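You operate a simulated robot arm through the tools that you are given. There is no shell and no other tool.

The job below is to be done with a simulated robot arm. You get a single attempt, and the scene is never put back.

JOB
Dab filler on the yellow hook and leaf tile, then tray the hook.
Fine: once on the hook's top, twice on the tile's corner; white pen back in its pot, hook in the white tray.

Only the result counts: the job must be done as asked and must still hold three seconds after the hand-in. Knocking over, shifting, dropping, spilling or breaking anything else fails it.

ROBOT AND FRAMES
A 6-joint arm with a two-finger parallel gripper, fixed in place. Base frame: the origin is at the foot of the arm, x ahead of it, y to its left, z up; the work surface is at about z = 902. Readings come in mm, degrees, newtons and seconds.
With the tool pointing down near the work surface it reaches from about 140 to 840 mm from the base axis. Its first joint turns from -166.0 to 166.0 degrees. Payload 3.91 kg.
The TCP is the grasp point between the finger pads, 30 mm short of the fingertips. In the tool frame z runs along the fingers and y along their closing line. The gripper opens to 110 mm. The fingers are 20 mm wide and 10 mm thick; the gripper's body (48 by 112 mm) begins 55 mm behind the TCP.
Orientation is told as [roll, pitch, yaw] about the base's x, y, z axes, in that order, counted from this pose: with the fingers straight down and closing along the base's y, the tool's x points along the base's -x, its y along +y and its z along -z.

CONTROLS
- The arm moves only by the tool servo_tool. Its argument "series" is a list of rows, each a list of 7 numbers: the shift along the base's x, y, z in units of 100 mm (1.0 is 100 mm), then the turn, a rotation vector about the base's x, y, z in units of 180 degrees (1.0 is 180 degrees), then the opening in per cent of the stroke, from 0 (shut) to 100 (fully open). In form: [[dx, dy, dz, wx, wy, wz, hand], ...]. A call has 1 to 20 rows; each row is the pose to reach, as a shift and turn from the pose commanded when the call began. A call with a number of a shift or a turn outside -1 to 1 is refused whole. Each row takes 0.2 s and may step no farther than 50 mm and 8.6 degrees from the row before; otherwise, or with a gripper value out of range, the whole call is refused. Where a pose cannot be reached the arm comes as near as it can. A force on the tool above 90 N (or 10 N above the force at the start of the call, whichever is more), or a blocked arm, ends the call early, and 0.2 s more pass. The fingers move at their own pace (about 108 mm/s each) and stop on an object; they squeeze with about 27 N. The grip force told is the motor's: it shows also when the fingers shut on nothing. Time passes only in rows, and 0.2 s behind the last, so rows that repeat a pose let the fingers close. It gives the time, the measured TCP pose, the force on the tool (base axes), the opening and the grip force at its end, in the units of the frame above (readings bear some noise), with the torque about the TCP (base axes, N m) and any sound that the robot's microphone picked up, and new pictures: "views" is both (left out), scene, wrist or none.
- Cameras (640 x 400 px; columns grow to the right, rows downward): "scene" is fixed at [49.2, 650, 1534.9]; the picture's right is [-0.89, -0.45, 0.00], its down [-0.16, 0.31, -0.94] and it looks along [0.43, -0.84, -0.34] (base axes); focal length 365 px, centre (320, 200). "wrist" rides on the gripper at [77, 7, -115] in the tool frame; the picture's right is [-0.09, 1.00, 0.00], its down [-0.80, -0.07, -0.59] and it looks along [-0.59, -0.05, 0.80] (tool axes); focal length 270 px, centre (320, 200). There is no depth. A picture from a camera that has moved, and an enlarged one, comes with that camera's place and axes in the base frame and with its lens.
- lift_body(by): slides the trunk up (or, below 0, down) by that many mm; the arm rides with it, the base frame stays. It gives what a move gives, with no picture.
- close_up(camera, box): a new picture of the part [left, top, right, bottom] of that camera's present view, enlarged. The clock stands still meanwhile.
- finish_job(): hands the job in; it is judged then, once.

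Nothing tells you positions but the pictures and the camera data. Unless the task says otherwise, let go and move clear before handing in.

The tools are called by a JSON object that holds its "op" and its "data". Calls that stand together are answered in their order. servo_tool: Moves the arm, as the interface text tells. Its arguments: {"type":"object","properties":{"series":{"type":"array","items":{"type":"array","items":{"type":"number"}}},"views":{"type":"string","enum":["both","scene","wrist","none"]}},"required":["series"]} The other tools are called the same way: lift_body (by) slides the trunk up or down; close_up (camera, box) takes an enlarged picture of a part of a camera's view; finish_job () hands the job in.

At the start:

```text
time_s: 0.0
tool_pos: [182.4, -308.0, 1285.2]
ee_rot: [0.1, 0.0, 0.0]
wrist_force: [-0.2, -0.8, -0.4]
torque: [-0.02, 0.0, 0.05]
width: 109.8
grip_force: 0.2
trunk travel left (down, up): [-450.0, 90.0]
```

scene: 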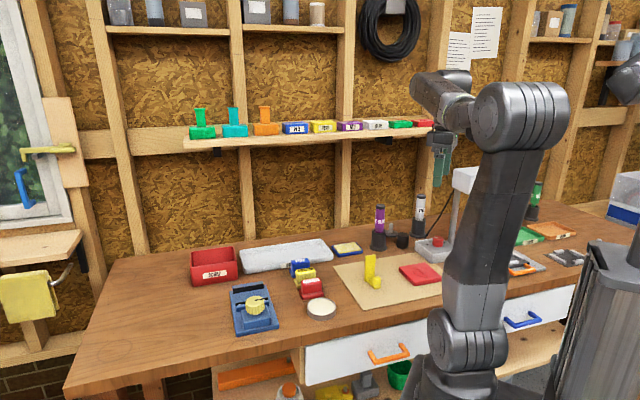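
wrist: 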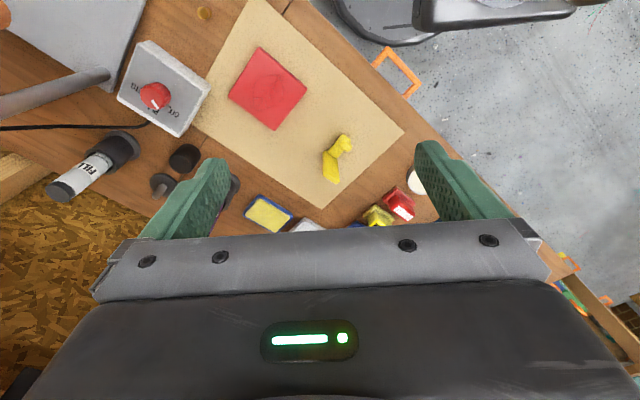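

I see a workbench with a yellow hook and a red tile on a beige mat, a white "FILL" pen and a purple pen in dark pots, and various trays. I'll take close-ups first to identify everything before I move.

{"op": "close_up", "data": {"camera": "scene", "box": [320, 180, 480, 300]}}

{"op": "close_up", "data": {"camera": "scene", "box": [180, 220, 380, 345]}}

{"op": "close_up", "data": {"camera": "scene", "box": [480, 160, 640, 290]}}

{"op": "close_up", "data": {"camera": "wrist", "box": [200, 30, 440, 240]}}

{"op": "close_up", "data": {"camera": "wrist", "box": [0, 20, 240, 220]}}

```text
3.33 times, centred on (400, 240) of scene
camera zoom: at [49.2, 650.0, 1534.9], right [-0.89, -0.45, 0.0], down [-0.16, 0.31, -0.94], along [0.43, -0.84, -0.34], focal length 1218 px, centre (53, 67)
```

zoom: 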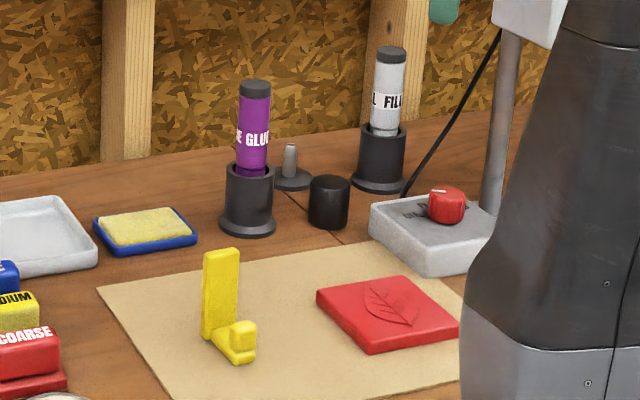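

```text
3.20 times, centred on (280, 282) of scene
camera zoom: at [49.2, 650.0, 1534.9], right [-0.89, -0.45, 0.0], down [-0.16, 0.31, -0.94], along [0.43, -0.84, -0.34], focal length 1169 px, centre (448, -64)
```

zoom: 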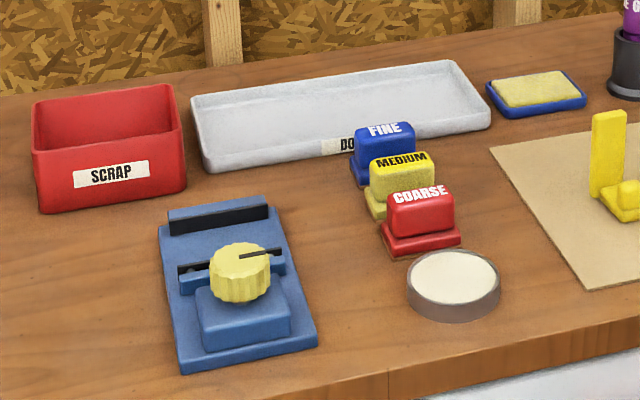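

```text
3.08 times, centred on (560, 225) of scene
camera zoom: at [49.2, 650.0, 1534.9], right [-0.89, -0.45, 0.0], down [-0.16, 0.31, -0.94], along [0.43, -0.84, -0.34], focal length 1124 px, centre (-418, 123)
```

zoom: 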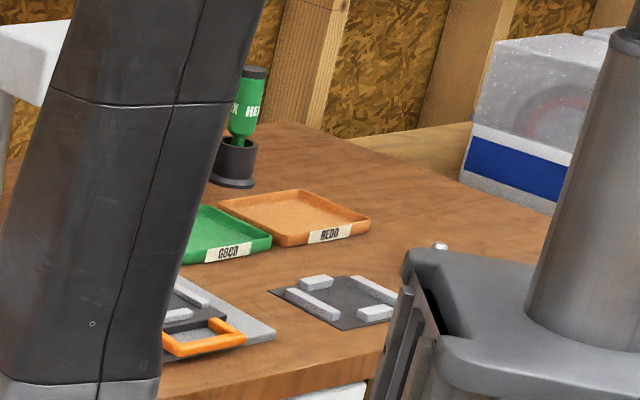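

```text
1.90 times, centred on (320, 135) of wrist
camera zoom: at [106.6, -300.2, 1401.5], right [0.09, 1.0, 0.0], down [0.8, -0.07, 0.59], along [0.59, -0.05, -0.8], focal length 515 px, centre (320, 324)
```

zoom: 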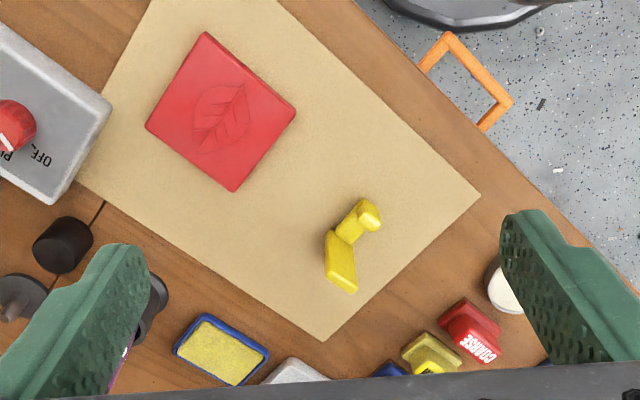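

```text
2.00 times, centred on (120, 120) of wrist
camera zoom: at [106.6, -300.2, 1401.5], right [0.09, 1.0, 0.0], down [0.8, -0.07, 0.59], along [0.59, -0.05, -0.8], focal length 541 px, centre (720, 360)
```

zoom: 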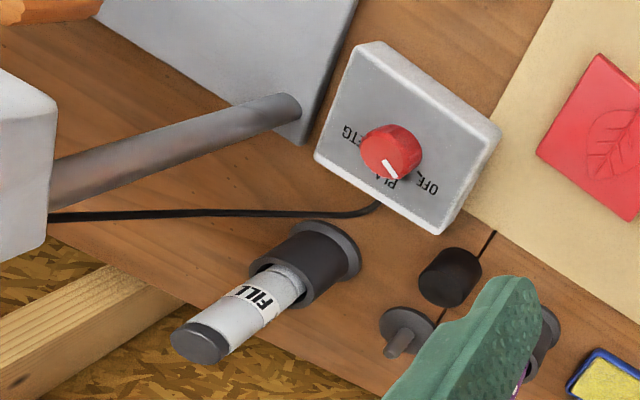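

The hook stands upright at about (362, -306) on the mat, with the leaf tile beside it. The white FILL pen's pot is near (307, -707), and the white "DO.." tray runs along the wall around (590..776, -436..-224). I'll lower the wrist camera to look at the hook and tile more closely.

{"op": "servo_tool", "data": {"series": [[0.06, 0, -0.45, 0, 0, 0, 100], [0.12, 0, -0.9, 0, 0, 0, 100], [0.18, 0, -1.0, 0, 0, 0, 100]], "views": "both"}}

```text
time_s: 0.8
tool_pos: [200.9, -308.2, 1186.7]
ee_rot: [0.1, 0.1, 0.0]
wrist_force: [-0.5, 0.6, 0.0]
torque: [-0.02, 0.01, -0.02]
width: 110.1
grip_force: 0.0
trunk travel left (down, up): [-450.0, 90.0]
camera wrist: at [125.1, -300.3, 1301.3], right [0.09, 1.0, 0.0], down [0.8, -0.07, 0.59], along [0.59, -0.05, -0.8], focal length 270 px, centre (320, 200)
```

scene: 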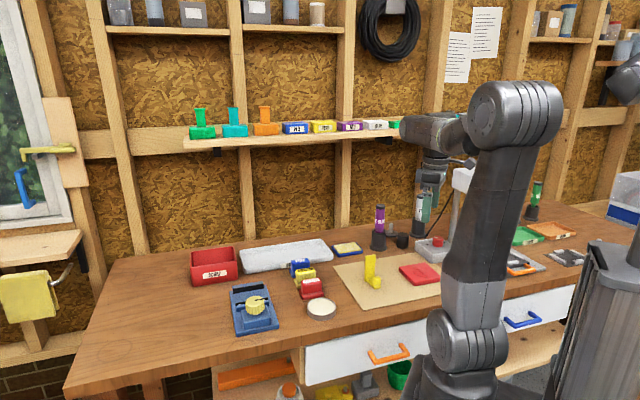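
wrist: 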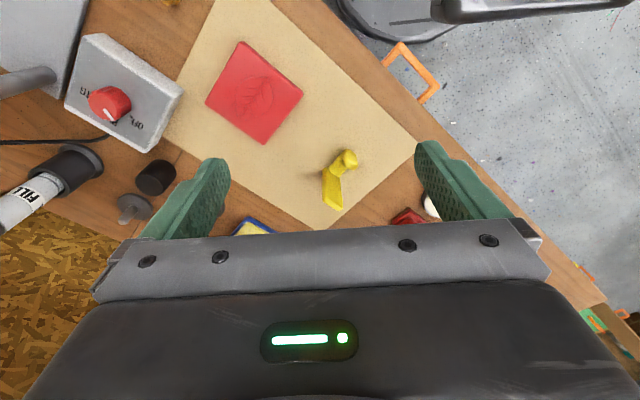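

The arm moved as expected. I'll zoom in on the hook, tile and pots from this nearer view.

{"op": "close_up", "data": {"camera": "wrist", "box": [190, 20, 320, 150]}}

{"op": "close_up", "data": {"camera": "wrist", "box": [290, 130, 390, 230]}}

{"op": "close_up", "data": {"camera": "wrist", "box": [0, 100, 200, 230]}}

{"op": "close_up", "data": {"camera": "scene", "box": [350, 240, 450, 300]}}

{"op": "close_up", "data": {"camera": "scene", "box": [355, 180, 455, 260]}}

```text
3.08 times, centred on (255, 85) of wrist
camera zoom: at [125.1, -300.3, 1301.3], right [0.09, 1.0, 0.0], down [0.8, -0.07, 0.59], along [0.59, -0.05, -0.8], focal length 832 px, centre (520, 554)
```

zoom: 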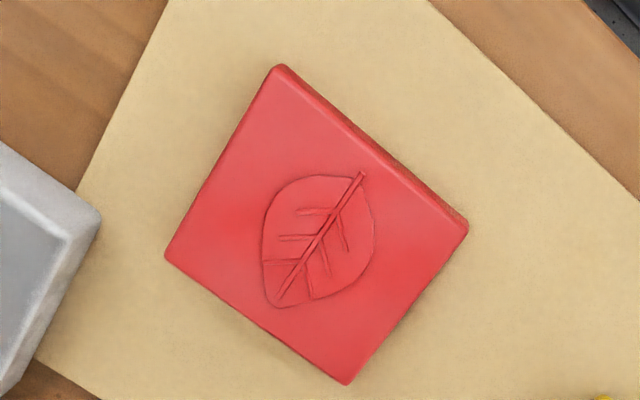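

```text
4.00 times, centred on (340, 180) of wrist
camera zoom: at [125.1, -300.3, 1301.3], right [0.09, 1.0, 0.0], down [0.8, -0.07, 0.59], along [0.59, -0.05, -0.8], focal length 1081 px, centre (240, 280)
```

zoom: 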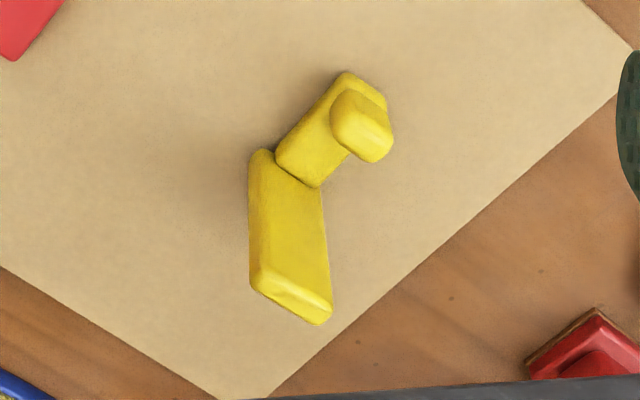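

```text
3.08 times, centred on (100, 165) of wrist
camera zoom: at [125.1, -300.3, 1301.3], right [0.09, 1.0, 0.0], down [0.8, -0.07, 0.59], along [0.59, -0.05, -0.8], focal length 832 px, centre (997, 308)
```

zoom: 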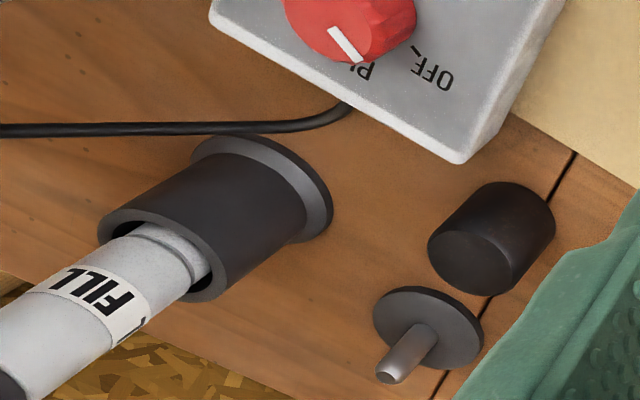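

```text
6.40 times, centred on (400, 270) of scene
camera zoom: at [49.2, 650.0, 1534.9], right [-0.89, -0.45, 0.0], down [-0.16, 0.31, -0.94], along [0.43, -0.84, -0.34], focal length 2338 px, centre (-192, -248)
```

zoom: 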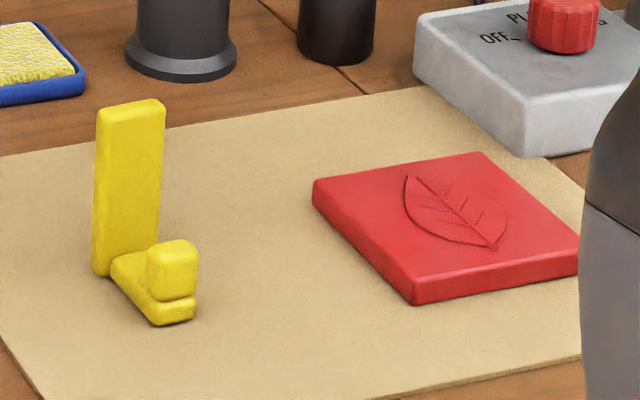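

```text
5.00 times, centred on (405, 220) of scene
camera zoom: at [49.2, 650.0, 1534.9], right [-0.89, -0.45, 0.0], down [-0.16, 0.31, -0.94], along [0.43, -0.84, -0.34], focal length 1827 px, centre (-105, 100)
```

zoom: 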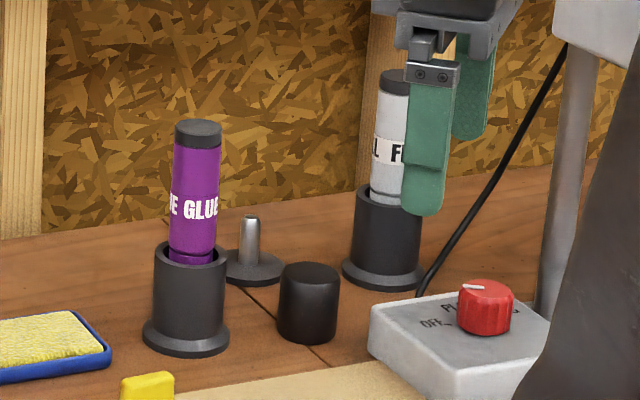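

No obvious defect shows on the tile. I'll check the gripper and wrist shape, and how deep the shelf is, to judge clearance before going to the pen near the wall.

{"op": "close_up", "data": {"camera": "scene", "box": [380, 70, 540, 240]}}

{"op": "close_up", "data": {"camera": "scene", "box": [170, 90, 450, 260]}}

```text
2.35 times, centred on (460, 155) of scene
camera zoom: at [49.2, 650.0, 1534.9], right [-0.89, -0.45, 0.0], down [-0.16, 0.31, -0.94], along [0.43, -0.84, -0.34], focal length 860 px, centre (-9, 306)
```

zoom: 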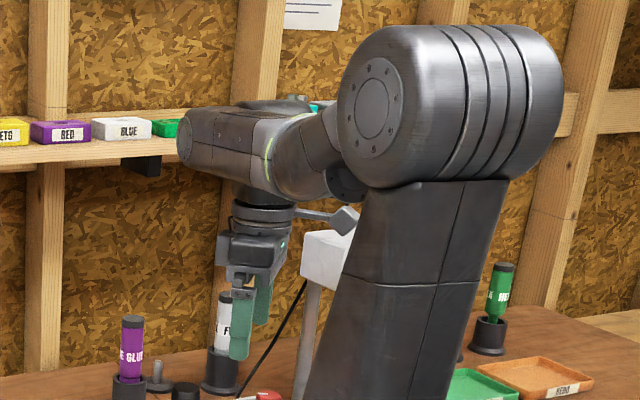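

```text
2.29 times, centred on (310, 175) of scene
camera zoom: at [49.2, 650.0, 1534.9], right [-0.89, -0.45, 0.0], down [-0.16, 0.31, -0.94], along [0.43, -0.84, -0.34], focal length 835 px, centre (343, 257)
```

zoom: 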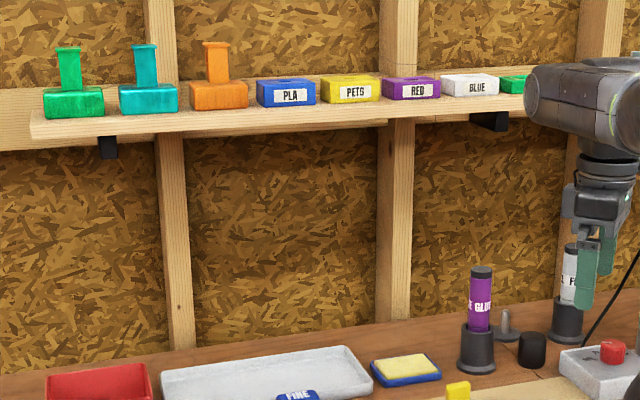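

The pen sits near the wall, under the shelf and next to the lamp. I'll turn the tool by -45 degrees so the camera faces the wall, and slide sideways in front of the pen pot to look at the clearances.

{"op": "servo_tool", "data": {"series": [[-0.25, -0.25, 0, 0, 0, -0.0417, 60], [-0.5, -0.5, 0, 0, 0, -0.0833, 60], [-0.75, -0.75, 0, 0, 0, -0.125, 60], [-1.0, -1.0, 0, 0, 0, -0.1667, 60], [-1.0, -1.3, 0, 0, 0, -0.2083, 60], [-1.0, -1.0, 0, 0, 0, -0.25, 60]], "views": "both"}}

```text
refused: -1.3 is not a number from -1 to 1
```

{"op": "servo_tool", "data": {"series": [[-0.2, -0.2, 0, 0, 0, -0.0417, 60], [-0.4, -0.4, 0, 0, 0, -0.0833, 60], [-0.6, -0.6, 0, 0, 0, -0.125, 60], [-0.8, -0.8, 0, 0, 0, -0.1667, 60], [-0.95, -0.95, 0, 0, 0, -0.2083, 60], [-1.0, -1.0, 0, 0, 0, -0.25, 60]], "views": "both"}}

```text
time_s: 2.2
tool_pos: [101.1, -408.5, 1185.8]
ee_rot: [0.0, 0.1, -45.1]
wrist_force: [0.7, 0.1, -0.5]
torque: [0.01, -0.04, -0.03]
width: 66.0
grip_force: 0.0
trunk travel left (down, up): [-450.0, 90.0]
camera wrist: at [51.6, -347.7, 1301.2], right [0.77, 0.64, 0.0], down [0.52, -0.62, 0.59], along [0.38, -0.46, -0.8], focal length 270 px, centre (320, 200)
```

scene: 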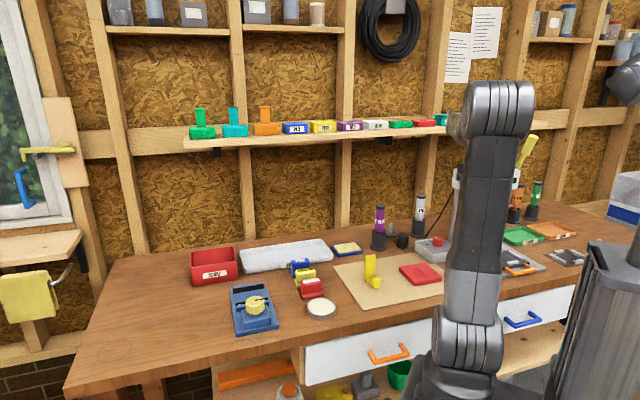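
wrist: 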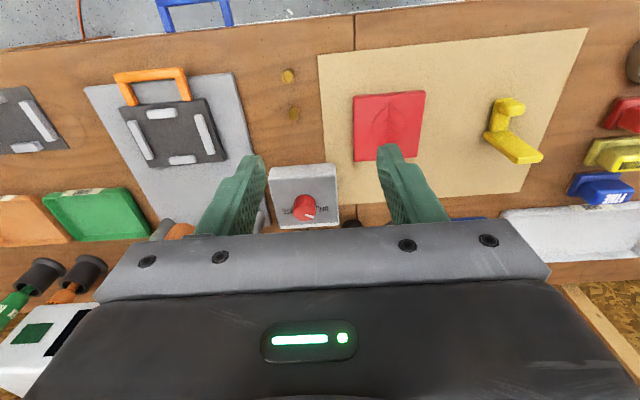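

From here I can't see the pen because the gripper body hides it. I'll tilt the tool outward by about 40 degrees so the camera can see the pen, lamp and shelf.

{"op": "servo_tool", "data": {"series": [[0, 0, 0, -0.0314, -0.0314, 0, 60], [0, 0, 0, -0.0628, -0.0628, 0, 60], [0, 0, 0, -0.0943, -0.0943, 0, 60], [0, 0, 0, -0.1257, -0.1257, 0, 60], [0, 0, 0, -0.1571, -0.1571, 0, 60]], "views": "both"}}

```text
time_s: 3.4
tool_pos: [100.2, -408.6, 1187.0]
ee_rot: [-0.1, -40.1, -45.0]
wrist_force: [-0.8, 0.0, -0.1]
torque: [-0.01, -0.02, -0.01]
width: 66.1
grip_force: 0.0
trunk travel left (down, up): [-450.0, 90.0]
camera wrist: at [12.5, -308.6, 1225.1], right [0.75, 0.66, 0.06], down [0.11, -0.21, 0.97], along [0.65, -0.72, -0.23], focal length 270 px, centre (320, 200)
```

scene: 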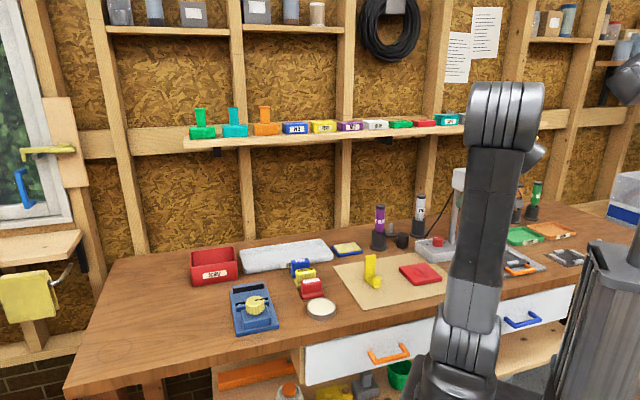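
wrist: 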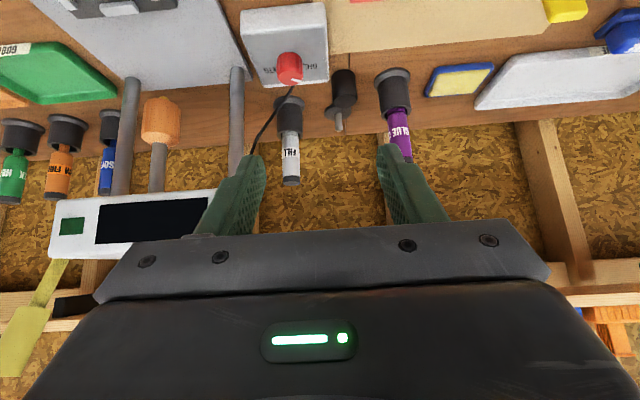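

Now I can see the machine with the screen head, with its near end around s≈-320 along the wall, and the row of pots. The white pen is at about (303, -710) with its top near z=1070. I'll zoom in to get the shelf depth and the head extent.

{"op": "close_up", "data": {"camera": "wrist", "box": [480, 200, 640, 360]}}

{"op": "close_up", "data": {"camera": "wrist", "box": [30, 60, 330, 300]}}

{"op": "close_up", "data": {"camera": "scene", "box": [400, 100, 560, 280]}}

{"op": "close_up", "data": {"camera": "wrist", "box": [230, 60, 430, 200]}}

```text
2.50 times, centred on (560, 280) of wrist
camera zoom: at [12.5, -308.6, 1225.1], right [0.75, 0.66, 0.06], down [0.11, -0.21, 0.97], along [0.65, -0.72, -0.23], focal length 676 px, centre (-280, 0)
```

zoom: 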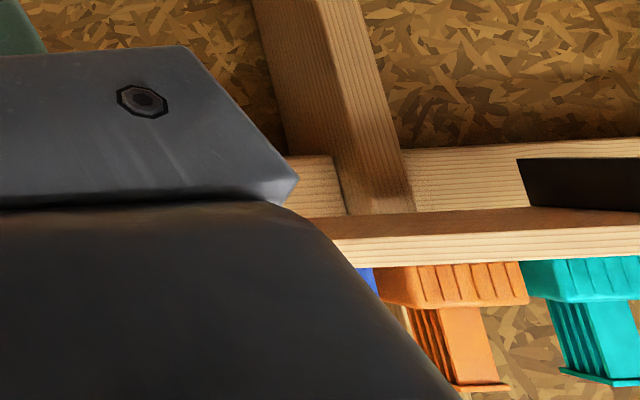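

```text
1.67 times, centred on (180, 180) of wrist
camera zoom: at [12.5, -308.6, 1225.1], right [0.75, 0.66, 0.06], down [0.11, -0.21, 0.97], along [0.65, -0.72, -0.23], focal length 450 px, centre (553, 233)
```

zoom: 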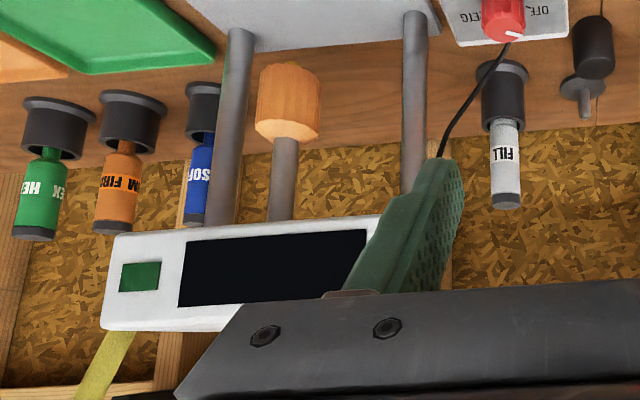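

```text
2.22 times, centred on (480, 190) of scene
camera zoom: at [49.2, 650.0, 1534.9], right [-0.89, -0.45, 0.0], down [-0.16, 0.31, -0.94], along [0.43, -0.84, -0.34], focal length 812 px, centre (-36, 222)
```

zoom: 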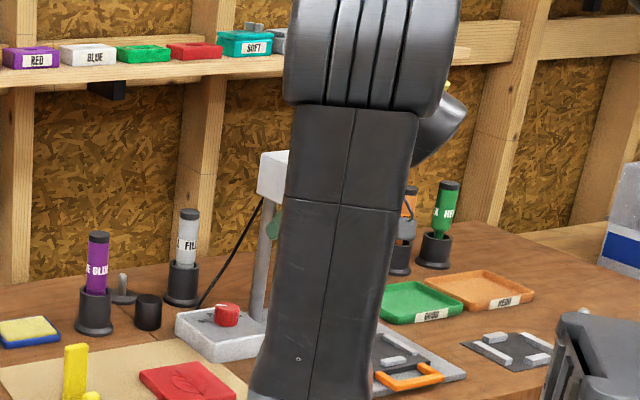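

```text
2.86 times, centred on (330, 130) of wrist
camera zoom: at [12.5, -308.6, 1225.1], right [0.75, 0.66, 0.06], down [0.11, -0.21, 0.97], along [0.65, -0.72, -0.23], focal length 772 px, centre (291, 400)
```

zoom: 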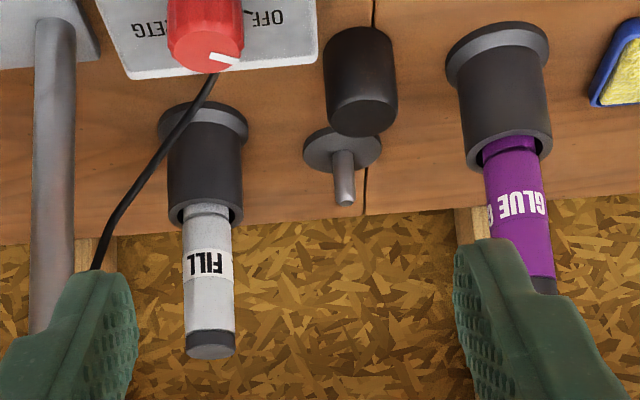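

The shelf's front edge is at about n=750 from the arm, with its underside near z=1305. A vertical grip would bring the wrist too close to it when lifting. I'll grip the pen with the tool leaning back toward +y, 30 degrees from vertical, which clears both the shelf and the machine head. First I reorient and approach.

{"op": "servo_tool", "data": {"series": [[0.33, -0.2, 0, 0.0131, 0.0131, 0, 80], [0.67, -0.4, 0, 0.0262, 0.0262, 0, 80], [1.0, -0.6, 0, 0.0393, 0.0393, 0, 80]], "views": "none"}}

{"op": "servo_tool", "data": {"series": [[0.17, -0.1, -0.06, 0, 0, -0.0417, 80], [0.34, -0.2, -0.12, 0, 0, -0.0833, 80], [0.5, -0.3, -0.18, 0, 0, -0.125, 80], [0.67, -0.4, -0.24, 0, 0, -0.1667, 80], [0.84, -0.5, -0.3, 0, 0, -0.2083, 80], [1.0, -0.62, -0.37, 0, 0, -0.25, 80]], "views": "both"}}

```text
time_s: 4.2
tool_pos: [202.0, -467.8, 1184.4]
ee_rot: [0.1, -29.9, -45.0]
wrist_force: [-0.4, 0.5, 0.5]
torque: [-0.01, 0.03, 0.02]
width: 87.9
grip_force: 0.1
trunk travel left (down, up): [-450.0, 90.0]
```

```text
time_s: 5.6
tool_pos: [302.7, -530.0, 1148.9]
ee_rot: [-0.1, -30.1, -89.9]
wrist_force: [0.1, 0.2, 0.6]
torque: [0.03, -0.02, -0.01]
width: 87.9
grip_force: 0.2
trunk travel left (down, up): [-450.0, 90.0]
camera wrist: at [309.4, -405.6, 1210.1], right [1.0, -0.08, 0.04], down [-0.07, -0.4, 0.92], along [-0.05, -0.91, -0.4], focal length 270 px, centre (320, 200)
```

scene: 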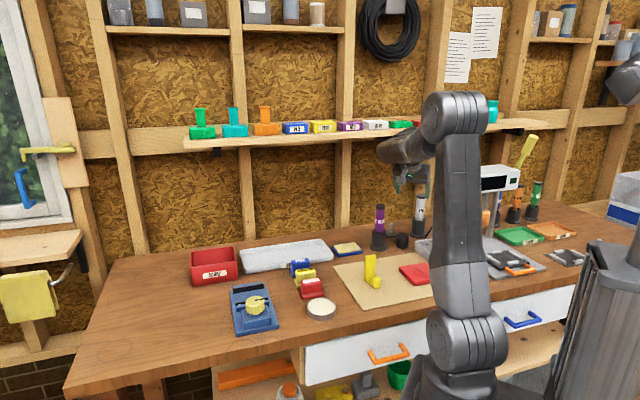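
wrist: 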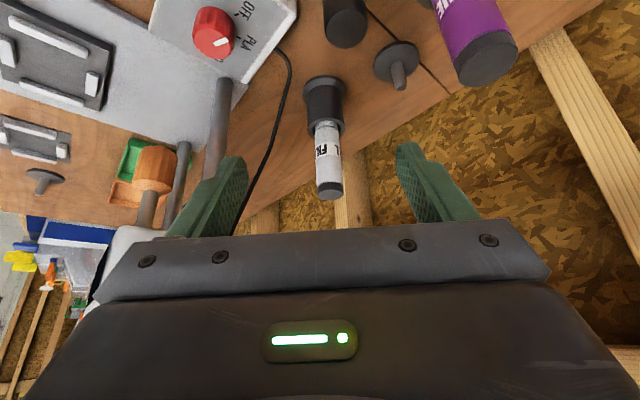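

The pen is now between the open fingers in the view. I'll zoom in to refine the pen axis and the machine head's position.

{"op": "close_up", "data": {"camera": "wrist", "box": [270, 60, 390, 210]}}

{"op": "close_up", "data": {"camera": "wrist", "box": [60, 60, 300, 310]}}

{"op": "close_up", "data": {"camera": "scene", "box": [360, 110, 540, 260]}}

```text
2.67 times, centred on (330, 135) of wrist
camera zoom: at [309.4, -405.6, 1210.1], right [1.0, -0.08, 0.04], down [-0.07, -0.4, 0.92], along [-0.05, -0.91, -0.4], focal length 721 px, centre (293, 373)
```

zoom: 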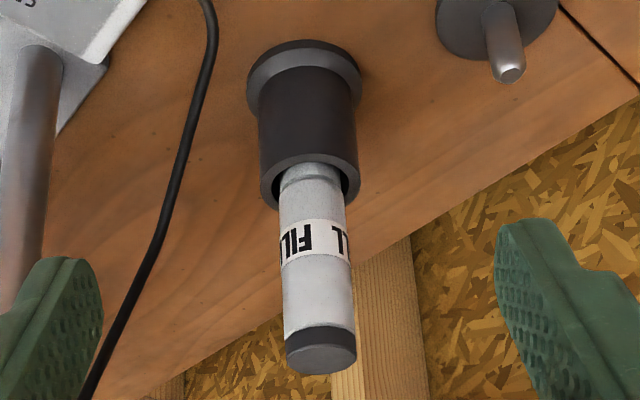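

```text
1.60 times, centred on (180, 185) of wrist
camera zoom: at [309.4, -405.6, 1210.1], right [1.0, -0.08, 0.04], down [-0.07, -0.4, 0.92], along [-0.05, -0.91, -0.4], focal length 432 px, centre (544, 224)
```

zoom: 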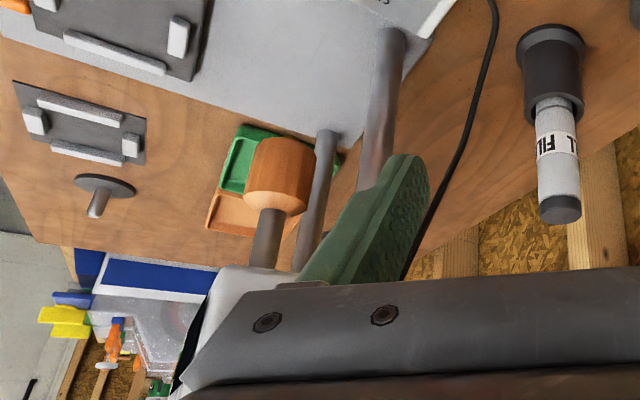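

```text
2.67 times, centred on (450, 185) of scene
camera zoom: at [49.2, 650.0, 1534.9], right [-0.89, -0.45, 0.0], down [-0.16, 0.31, -0.94], along [0.43, -0.84, -0.34], focal length 974 px, centre (-27, 240)
```

zoom: 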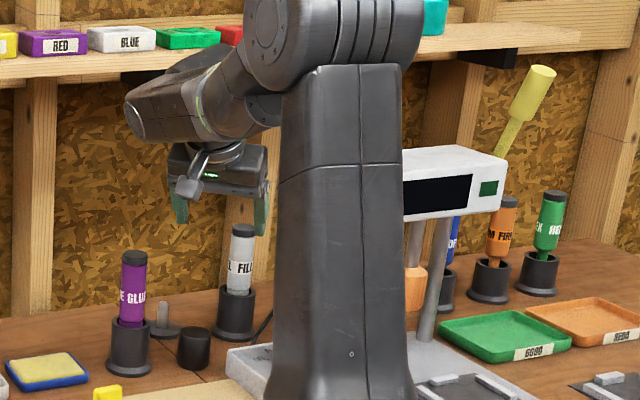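

The pen axis comes out at about (306.5, -705), with a diameter of roughly 32 mm and the pot rim near z=971. A cable runs from the control box up to the machine head, coming within about (238, -687) near z=1000. I'll narrow the opening to 60% for clearance and move to a pre-grasp pose.

{"op": "servo_tool", "data": {"series": [[0.01, -0.33, -0.07, 0, 0, 0, 60], [0.02, -0.66, -0.13, 0, 0, 0, 60], [0.038, -1.0, -0.2, 0, 0, 0, 60]], "views": "none"}}

{"op": "servo_tool", "data": {"series": [[0, -0.35, -0.28, 0, 0, 0, 60], [0, -0.35, -0.28, 0, 0, 0, 60]], "views": "both"}}

```text
time_s: 6.4
tool_pos: [305.9, -631.3, 1129.0]
ee_rot: [0.0, -30.1, -90.0]
wrist_force: [-0.1, -0.1, -0.2]
torque: [-0.01, 0.01, 0.0]
width: 66.0
grip_force: 0.1
trunk travel left (down, up): [-450.0, 90.0]
```

```text
time_s: 7.0
tool_pos: [305.6, -666.3, 1100.3]
ee_rot: [0.0, -30.0, -90.0]
wrist_force: [0.1, -0.7, 0.1]
torque: [0.0, -0.01, 0.01]
width: 65.7
grip_force: 0.2
trunk travel left (down, up): [-450.0, 90.0]
camera wrist: at [313.3, -541.1, 1162.2], right [1.0, -0.08, 0.04], down [-0.07, -0.4, 0.92], along [-0.05, -0.91, -0.4], focal length 270 px, centre (320, 200)
```

scene: 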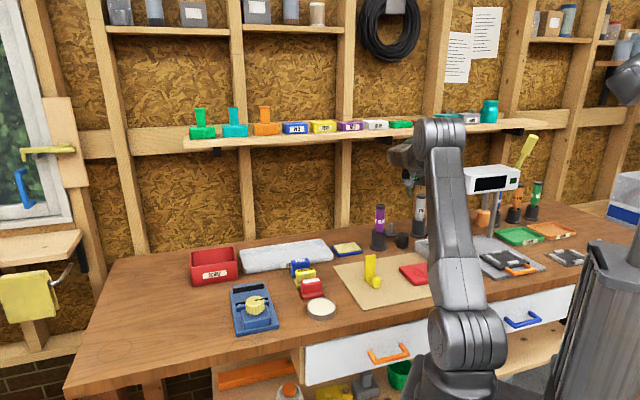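
wrist: 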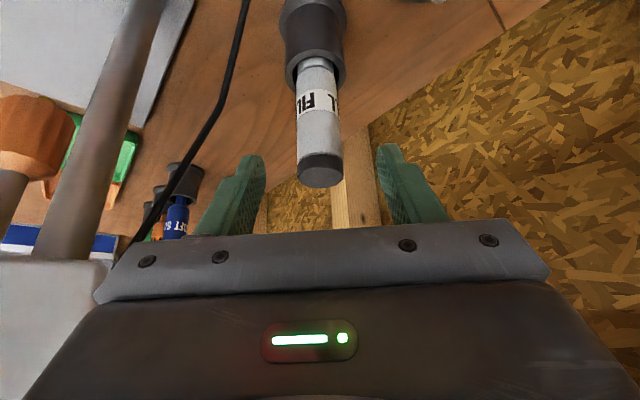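

The pen is centred between the fingers. I'll advance along the tool axis to the grip point and close.

{"op": "servo_tool", "data": {"series": [[0, -0.13, -0.24, 0, 0, 0, 60], [0, -0.26, -0.48, 0, 0, 0, 60], [0, -0.377, -0.72, 0, 0, 0, 60], [0, -0.377, -0.72, 0, 0, 0, 60]], "views": "both"}}

```text
time_s: 8.0
tool_pos: [305.2, -701.3, 1028.9]
ee_rot: [0.0, -30.0, -90.0]
wrist_force: [0.8, 0.0, 0.3]
torque: [0.05, 0.0, -0.04]
width: 65.9
grip_force: 0.1
trunk travel left (down, up): [-450.0, 90.0]
camera wrist: at [312.1, -577.6, 1090.0], right [1.0, -0.08, 0.04], down [-0.07, -0.4, 0.92], along [-0.05, -0.91, -0.4], focal length 270 px, centre (320, 200)
```

scene: 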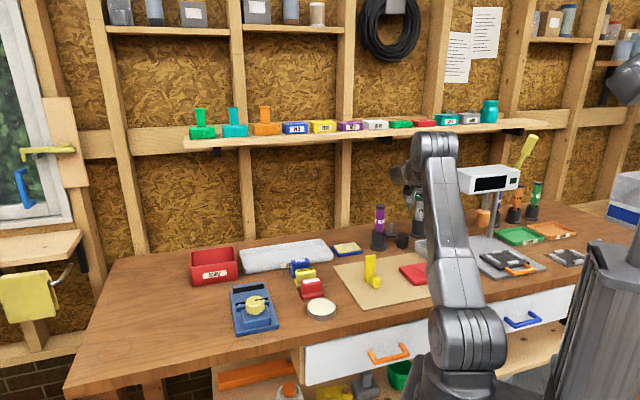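
wrist: 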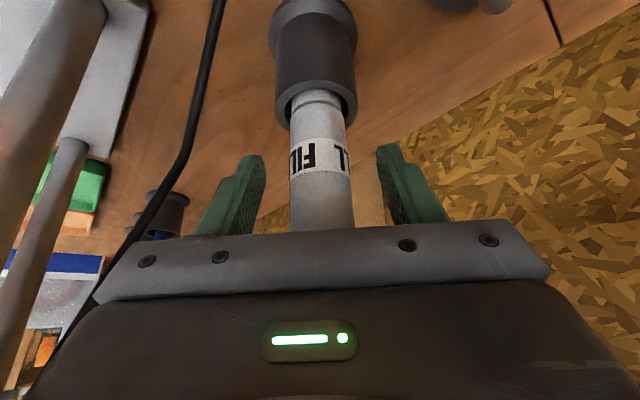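

The pen lies centred between the pads, a few mm deeper than the TCP. I'll nudge 3 mm in and close the fingers.

{"op": "servo_tool", "data": {"series": [[0.002, -0.035, 0, 0, 0, 0, 60], [0.002, -0.035, 0, 0, 0, 0, 0], [0.002, -0.035, 0, 0, 0, 0, 0], [0.002, -0.035, 0, 0, 0, 0, 0], [0.002, -0.035, 0, 0, 0, 0, 0]], "views": "wrist"}}

```text
time_s: 9.2
tool_pos: [304.7, -706.5, 1029.1]
ee_rot: [0.0, -30.0, -90.0]
wrist_force: [0.7, 0.0, 0.4]
torque: [0.02, 0.0, 0.0]
width: 32.2
grip_force: 26.9
trunk travel left (down, up): [-450.0, 90.0]
camera wrist: at [312.3, -581.0, 1090.0], right [1.0, -0.08, 0.04], down [-0.07, -0.4, 0.92], along [-0.05, -0.91, -0.4], focal length 270 px, centre (320, 200)
```

wrist: 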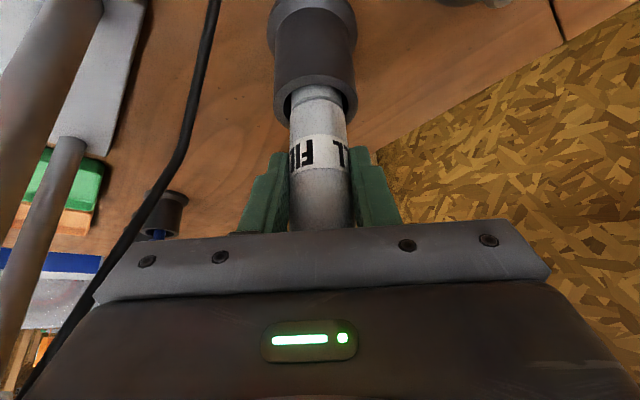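

Gripped firmly at 32 mm. Now I lift the pen straight up out of the pot.

{"op": "servo_tool", "data": {"series": [[0, 0, 0.1, 0, 0, 0, 0], [0, 0, 0.25, 0, 0, 0, 0], [0, 0, 0.45, 0, 0, 0, 0], [0, 0, 0.65, 0, 0, 0, 0], [0, 0, 0.85, 0, 0, 0, 0]], "views": "both"}}

```text
time_s: 10.4
tool_pos: [306.3, -707.3, 1114.2]
ee_rot: [0.1, -30.0, -90.0]
wrist_force: [0.3, 0.7, -0.2]
torque: [0.02, 0.0, 0.03]
width: 32.2
grip_force: 26.3
trunk travel left (down, up): [-450.0, 90.0]
camera wrist: at [312.5, -582.3, 1175.3], right [1.0, -0.08, 0.04], down [-0.07, -0.4, 0.92], along [-0.05, -0.91, -0.4], focal length 270 px, centre (320, 200)
```

scene: 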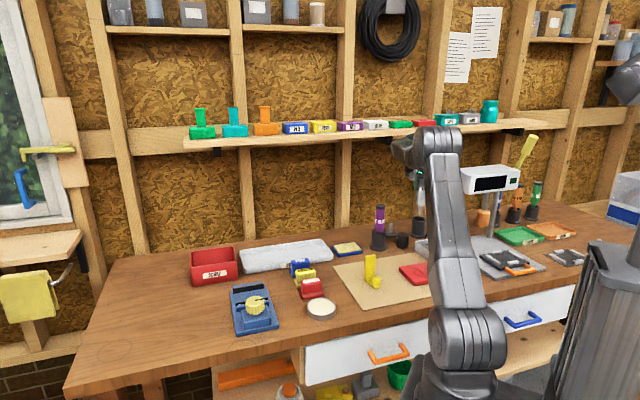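
wrist: 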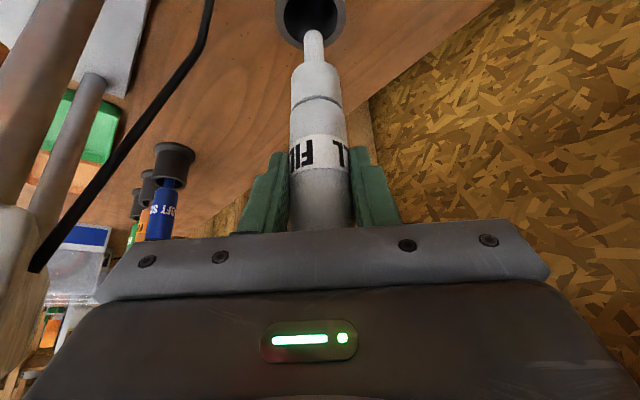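

The pen is out and its nib is visible above the pot, about 120 mm below the TCP. I'll zoom in on the nib to measure it.

{"op": "close_up", "data": {"camera": "wrist", "box": [260, 0, 370, 110]}}

{"op": "close_up", "data": {"camera": "scene", "box": [380, 120, 480, 250]}}

```text
3.64 times, centred on (315, 55) of wrist
camera zoom: at [312.5, -582.3, 1175.3], right [1.0, -0.08, 0.04], down [-0.07, -0.4, 0.92], along [-0.05, -0.91, -0.4], focal length 983 px, centre (338, 727)
```

zoom: 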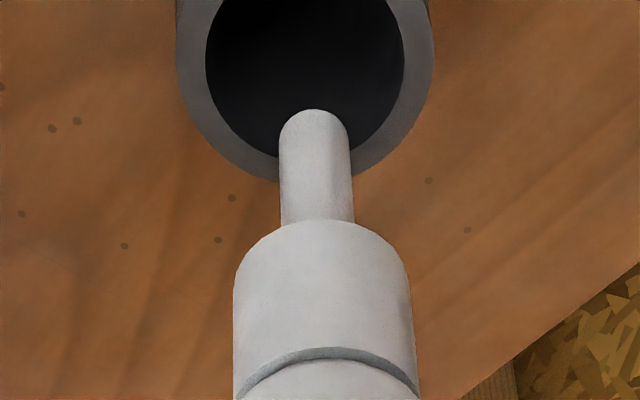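

```text
3.08 times, centred on (430, 185) of scene
camera zoom: at [49.2, 650.0, 1534.9], right [-0.89, -0.45, 0.0], down [-0.16, 0.31, -0.94], along [0.43, -0.84, -0.34], focal length 1124 px, centre (-18, 246)
```

zoom: 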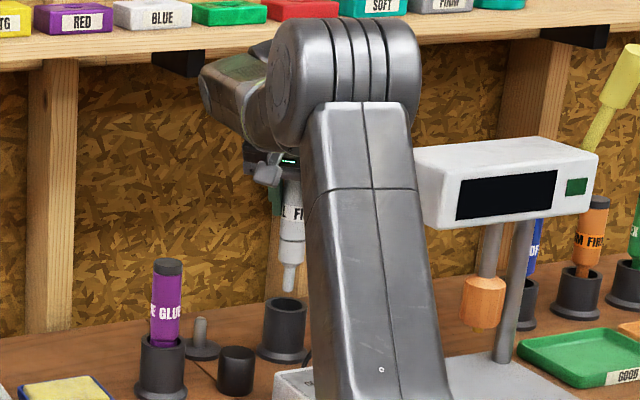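

The nib is about 14 mm wide and its end is about 117 mm below the TCP. I'll raise it clear and carry it toward the hook, stopping short for a look.

{"op": "servo_tool", "data": {"series": [[0, 0, 0.2, 0, 0, 0, 0], [0, 0, 0.4, 0, 0, 0, 0], [0.04, 0.3, 0.4, 0, 0, 0, 0], [0.08, 0.6, 0.4, 0, 0, 0, 0], [0.1, 1.0, 0.4, 0, 0, 0, 0]], "views": "none"}}

{"op": "servo_tool", "data": {"series": [[0.07, 0.35, 0, 0, 0, 0, 0], [0.14, 0.7, 0, 0, 0, 0, 0], [0.2, 1.0, 0, 0, 0, 0, 0]], "views": "none"}}

{"op": "servo_tool", "data": {"series": [[0.05, 0.35, 0, 0, 0, 0, 0], [0.1, 0.7, 0, 0, 0, 0, 0], [0.15, 1.0, 0, 0, 0, 0, 0]], "views": "both"}}

```text
time_s: 11.6
tool_pos: [315.5, -605.3, 1156.3]
ee_rot: [0.0, -29.9, -90.0]
wrist_force: [-0.1, 0.3, -0.1]
torque: [0.06, -0.01, 0.01]
width: 32.0
grip_force: 27.2
trunk travel left (down, up): [-450.0, 90.0]
```

```text
time_s: 12.4
tool_pos: [334.3, -506.3, 1153.7]
ee_rot: [0.0, -30.0, -90.0]
wrist_force: [-0.4, -0.6, -0.9]
torque: [0.02, -0.01, -0.02]
width: 32.1
grip_force: 26.9
trunk travel left (down, up): [-450.0, 90.0]
```

```text
time_s: 13.2
tool_pos: [349.8, -407.5, 1155.1]
ee_rot: [0.0, -30.0, -90.1]
wrist_force: [0.3, 0.9, -0.2]
torque: [-0.01, 0.02, -0.02]
width: 31.7
grip_force: 27.3
trunk travel left (down, up): [-450.0, 90.0]
camera wrist: at [358.7, -281.7, 1216.8], right [1.0, -0.08, 0.04], down [-0.07, -0.4, 0.92], along [-0.05, -0.92, -0.4], focal length 270 px, centre (320, 200)
```

scene: 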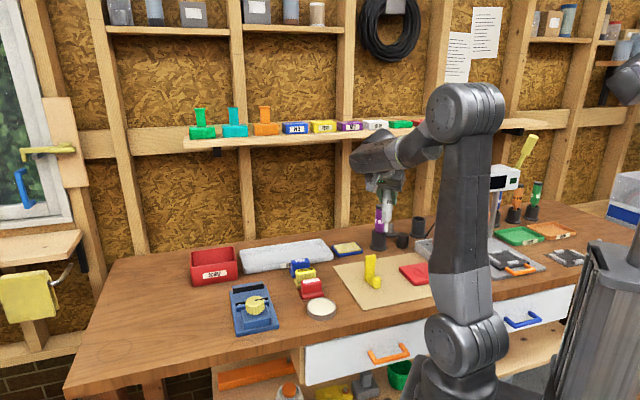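
wrist: 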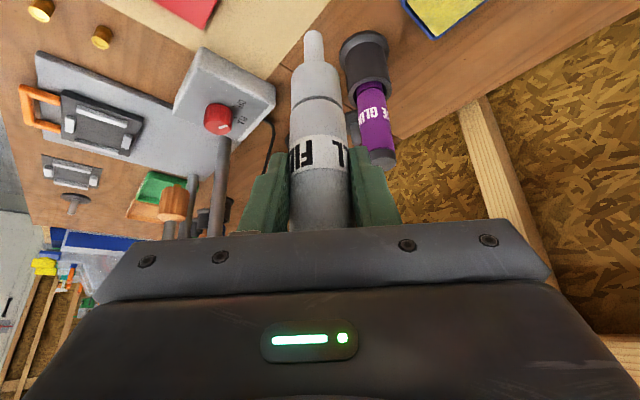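

Holding steady. I'll move so the nib hovers above the hook's top, still about 40 mm high, to align.

{"op": "servo_tool", "data": {"series": [[0.04, 0.4, 0, 0, 0, 0, 0], [0.08, 0.8, 0, 0, 0, 0, 0], [0.105, 1.0, 0, 0, 0, 0, 0], [0.105, 1.0, 0, 0, 0, 0, 0]], "views": "both"}}

{"op": "close_up", "data": {"camera": "wrist", "box": [260, 0, 380, 110]}}

{"op": "close_up", "data": {"camera": "scene", "box": [330, 180, 430, 300]}}

```text
time_s: 14.2
tool_pos: [360.2, -307.6, 1154.1]
ee_rot: [0.0, -30.0, -90.0]
wrist_force: [0.5, -0.4, -0.5]
torque: [0.01, -0.01, 0.01]
width: 31.9
grip_force: 26.8
trunk travel left (down, up): [-450.0, 90.0]
camera wrist: at [368.3, -182.0, 1215.7], right [1.0, -0.08, 0.04], down [-0.07, -0.4, 0.92], along [-0.05, -0.91, -0.4], focal length 270 px, centre (320, 200)
```

scene: 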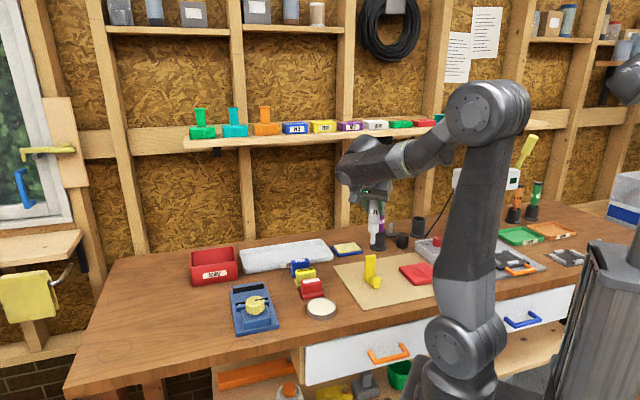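
wrist: 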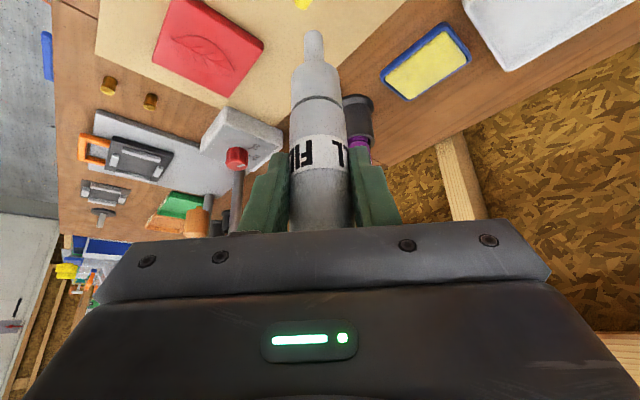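

```text
3.64 times, centred on (320, 55) of wrist
camera zoom: at [368.3, -182.0, 1215.7], right [1.0, -0.08, 0.04], down [-0.07, -0.4, 0.92], along [-0.05, -0.91, -0.4], focal length 983 px, centre (320, 727)
```

zoom: 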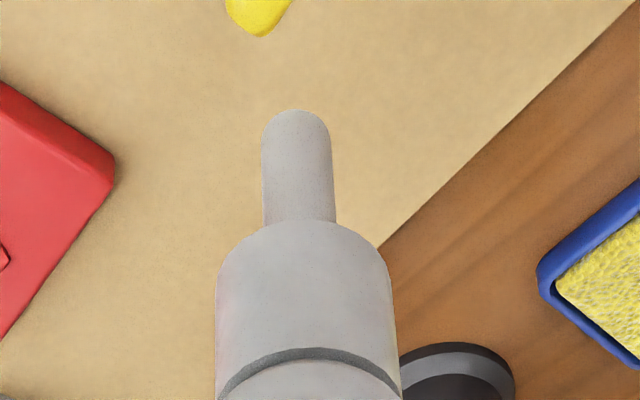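

```text
3.33 times, centred on (380, 240) of scene
camera zoom: at [49.2, 650.0, 1534.9], right [-0.89, -0.45, 0.0], down [-0.16, 0.31, -0.94], along [0.43, -0.84, -0.34], focal length 1218 px, centre (120, 67)
```

zoom: 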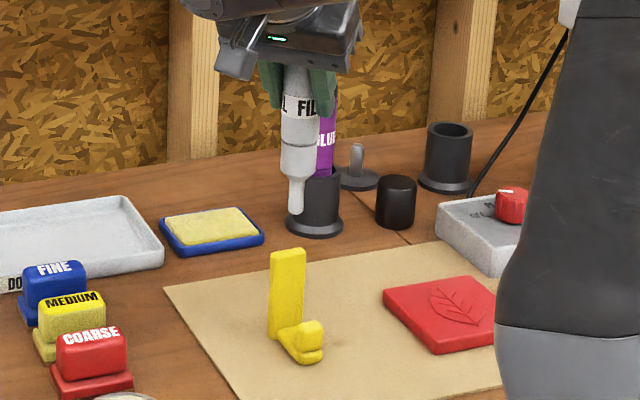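

The nib is about 6 mm short of the hook's top centre and 36-40 mm above it. I'll shift over and lower to roughly 15 mm above, then check alignment again.

{"op": "servo_tool", "data": {"series": [[0.02, 0.065, 0, 0, 0, 0, 0], [0.02, 0.065, -0.12, 0, 0, 0, 0], [0.02, 0.065, -0.25, 0, 0, 0, 0], [0.02, 0.065, -0.25, 0, 0, 0, 0]], "views": "wrist"}}

{"op": "close_up", "data": {"camera": "wrist", "box": [270, 0, 370, 70]}}

{"op": "close_up", "data": {"camera": "scene", "box": [350, 220, 410, 290]}}

```text
time_s: 15.2
tool_pos: [364.3, -301.0, 1128.4]
ee_rot: [0.0, -29.9, -89.9]
wrist_force: [0.4, 0.6, -0.2]
torque: [-0.01, 0.0, 0.01]
width: 32.0
grip_force: 27.3
trunk travel left (down, up): [-450.0, 90.0]
camera wrist: at [370.3, -175.1, 1190.4], right [1.0, -0.08, 0.04], down [-0.07, -0.4, 0.92], along [-0.05, -0.91, -0.4], focal length 270 px, centre (320, 200)
```

wrist: 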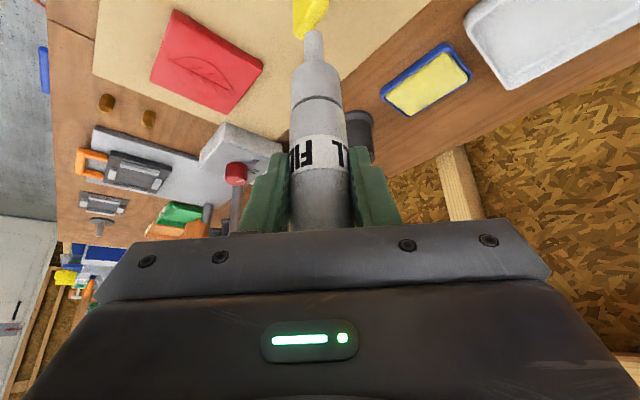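

```text
5.71 times, centred on (320, 35) of wrist
camera zoom: at [370.3, -175.1, 1190.4], right [1.0, -0.08, 0.04], down [-0.07, -0.4, 0.92], along [-0.05, -0.91, -0.4], focal length 1544 px, centre (320, 1143)
```

zoom: 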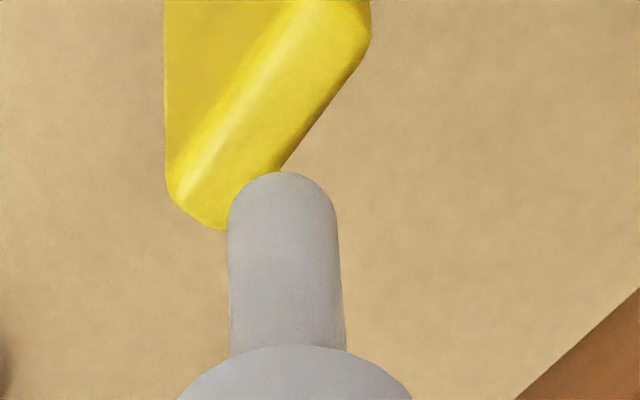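

```text
5.71 times, centred on (380, 255) of scene
camera zoom: at [49.2, 650.0, 1534.9], right [-0.89, -0.45, 0.0], down [-0.16, 0.31, -0.94], along [0.43, -0.84, -0.34], focal length 2088 px, centre (-23, -114)
```

zoom: 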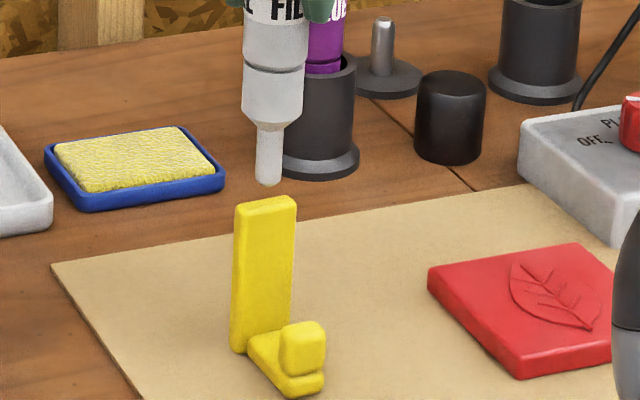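

The alignment is good to about 3 mm, and the nib is roughly 15 mm above the hook's top face. I'll correct 3.5 mm in y and come down to within a few mm.

{"op": "servo_tool", "data": {"series": [[0, 0.035, -0.04, 0, 0, 0, 0], [0, 0.035, -0.08, 0, 0, 0, 0], [0, 0.035, -0.11, 0, 0, 0, 0], [0, 0.035, -0.11, 0, 0, 0, 0]], "views": "wrist"}}

{"op": "close_up", "data": {"camera": "wrist", "box": [270, 0, 370, 70]}}

{"op": "close_up", "data": {"camera": "scene", "box": [355, 230, 395, 280]}}

```text
time_s: 16.2
tool_pos: [361.9, -296.4, 1119.5]
ee_rot: [0.2, -30.1, -90.1]
wrist_force: [0.2, 1.8, 16.3]
torque: [-0.13, 0.01, 0.01]
width: 32.0
grip_force: 27.2
trunk travel left (down, up): [-450.0, 90.0]
camera wrist: at [369.4, -171.1, 1181.1], right [1.0, -0.08, 0.05], down [-0.07, -0.39, 0.92], along [-0.05, -0.92, -0.4], focal length 270 px, centre (320, 200)
```

wrist: 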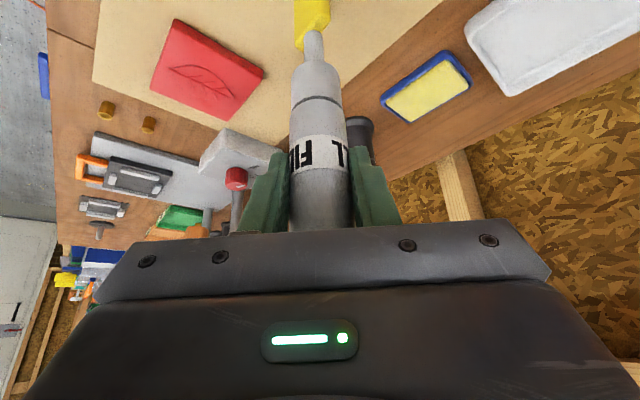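

```text
5.71 times, centred on (320, 35) of wrist
camera zoom: at [369.4, -171.1, 1181.1], right [1.0, -0.08, 0.05], down [-0.07, -0.39, 0.92], along [-0.05, -0.92, -0.4], focal length 1544 px, centre (320, 1143)
```

zoom: 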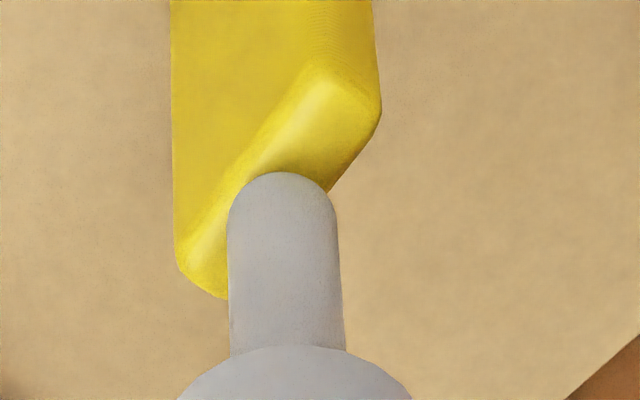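

```text
8.00 times, centred on (375, 255) of scene
camera zoom: at [49.2, 650.0, 1534.9], right [-0.89, -0.45, 0.0], down [-0.16, 0.31, -0.94], along [0.43, -0.84, -0.34], focal length 2923 px, centre (-120, -240)
```

zoom: 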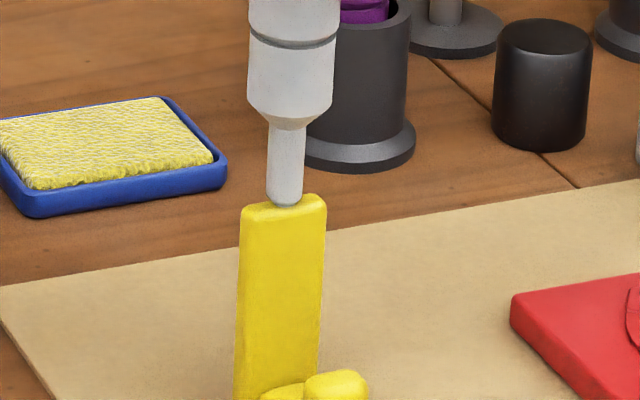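

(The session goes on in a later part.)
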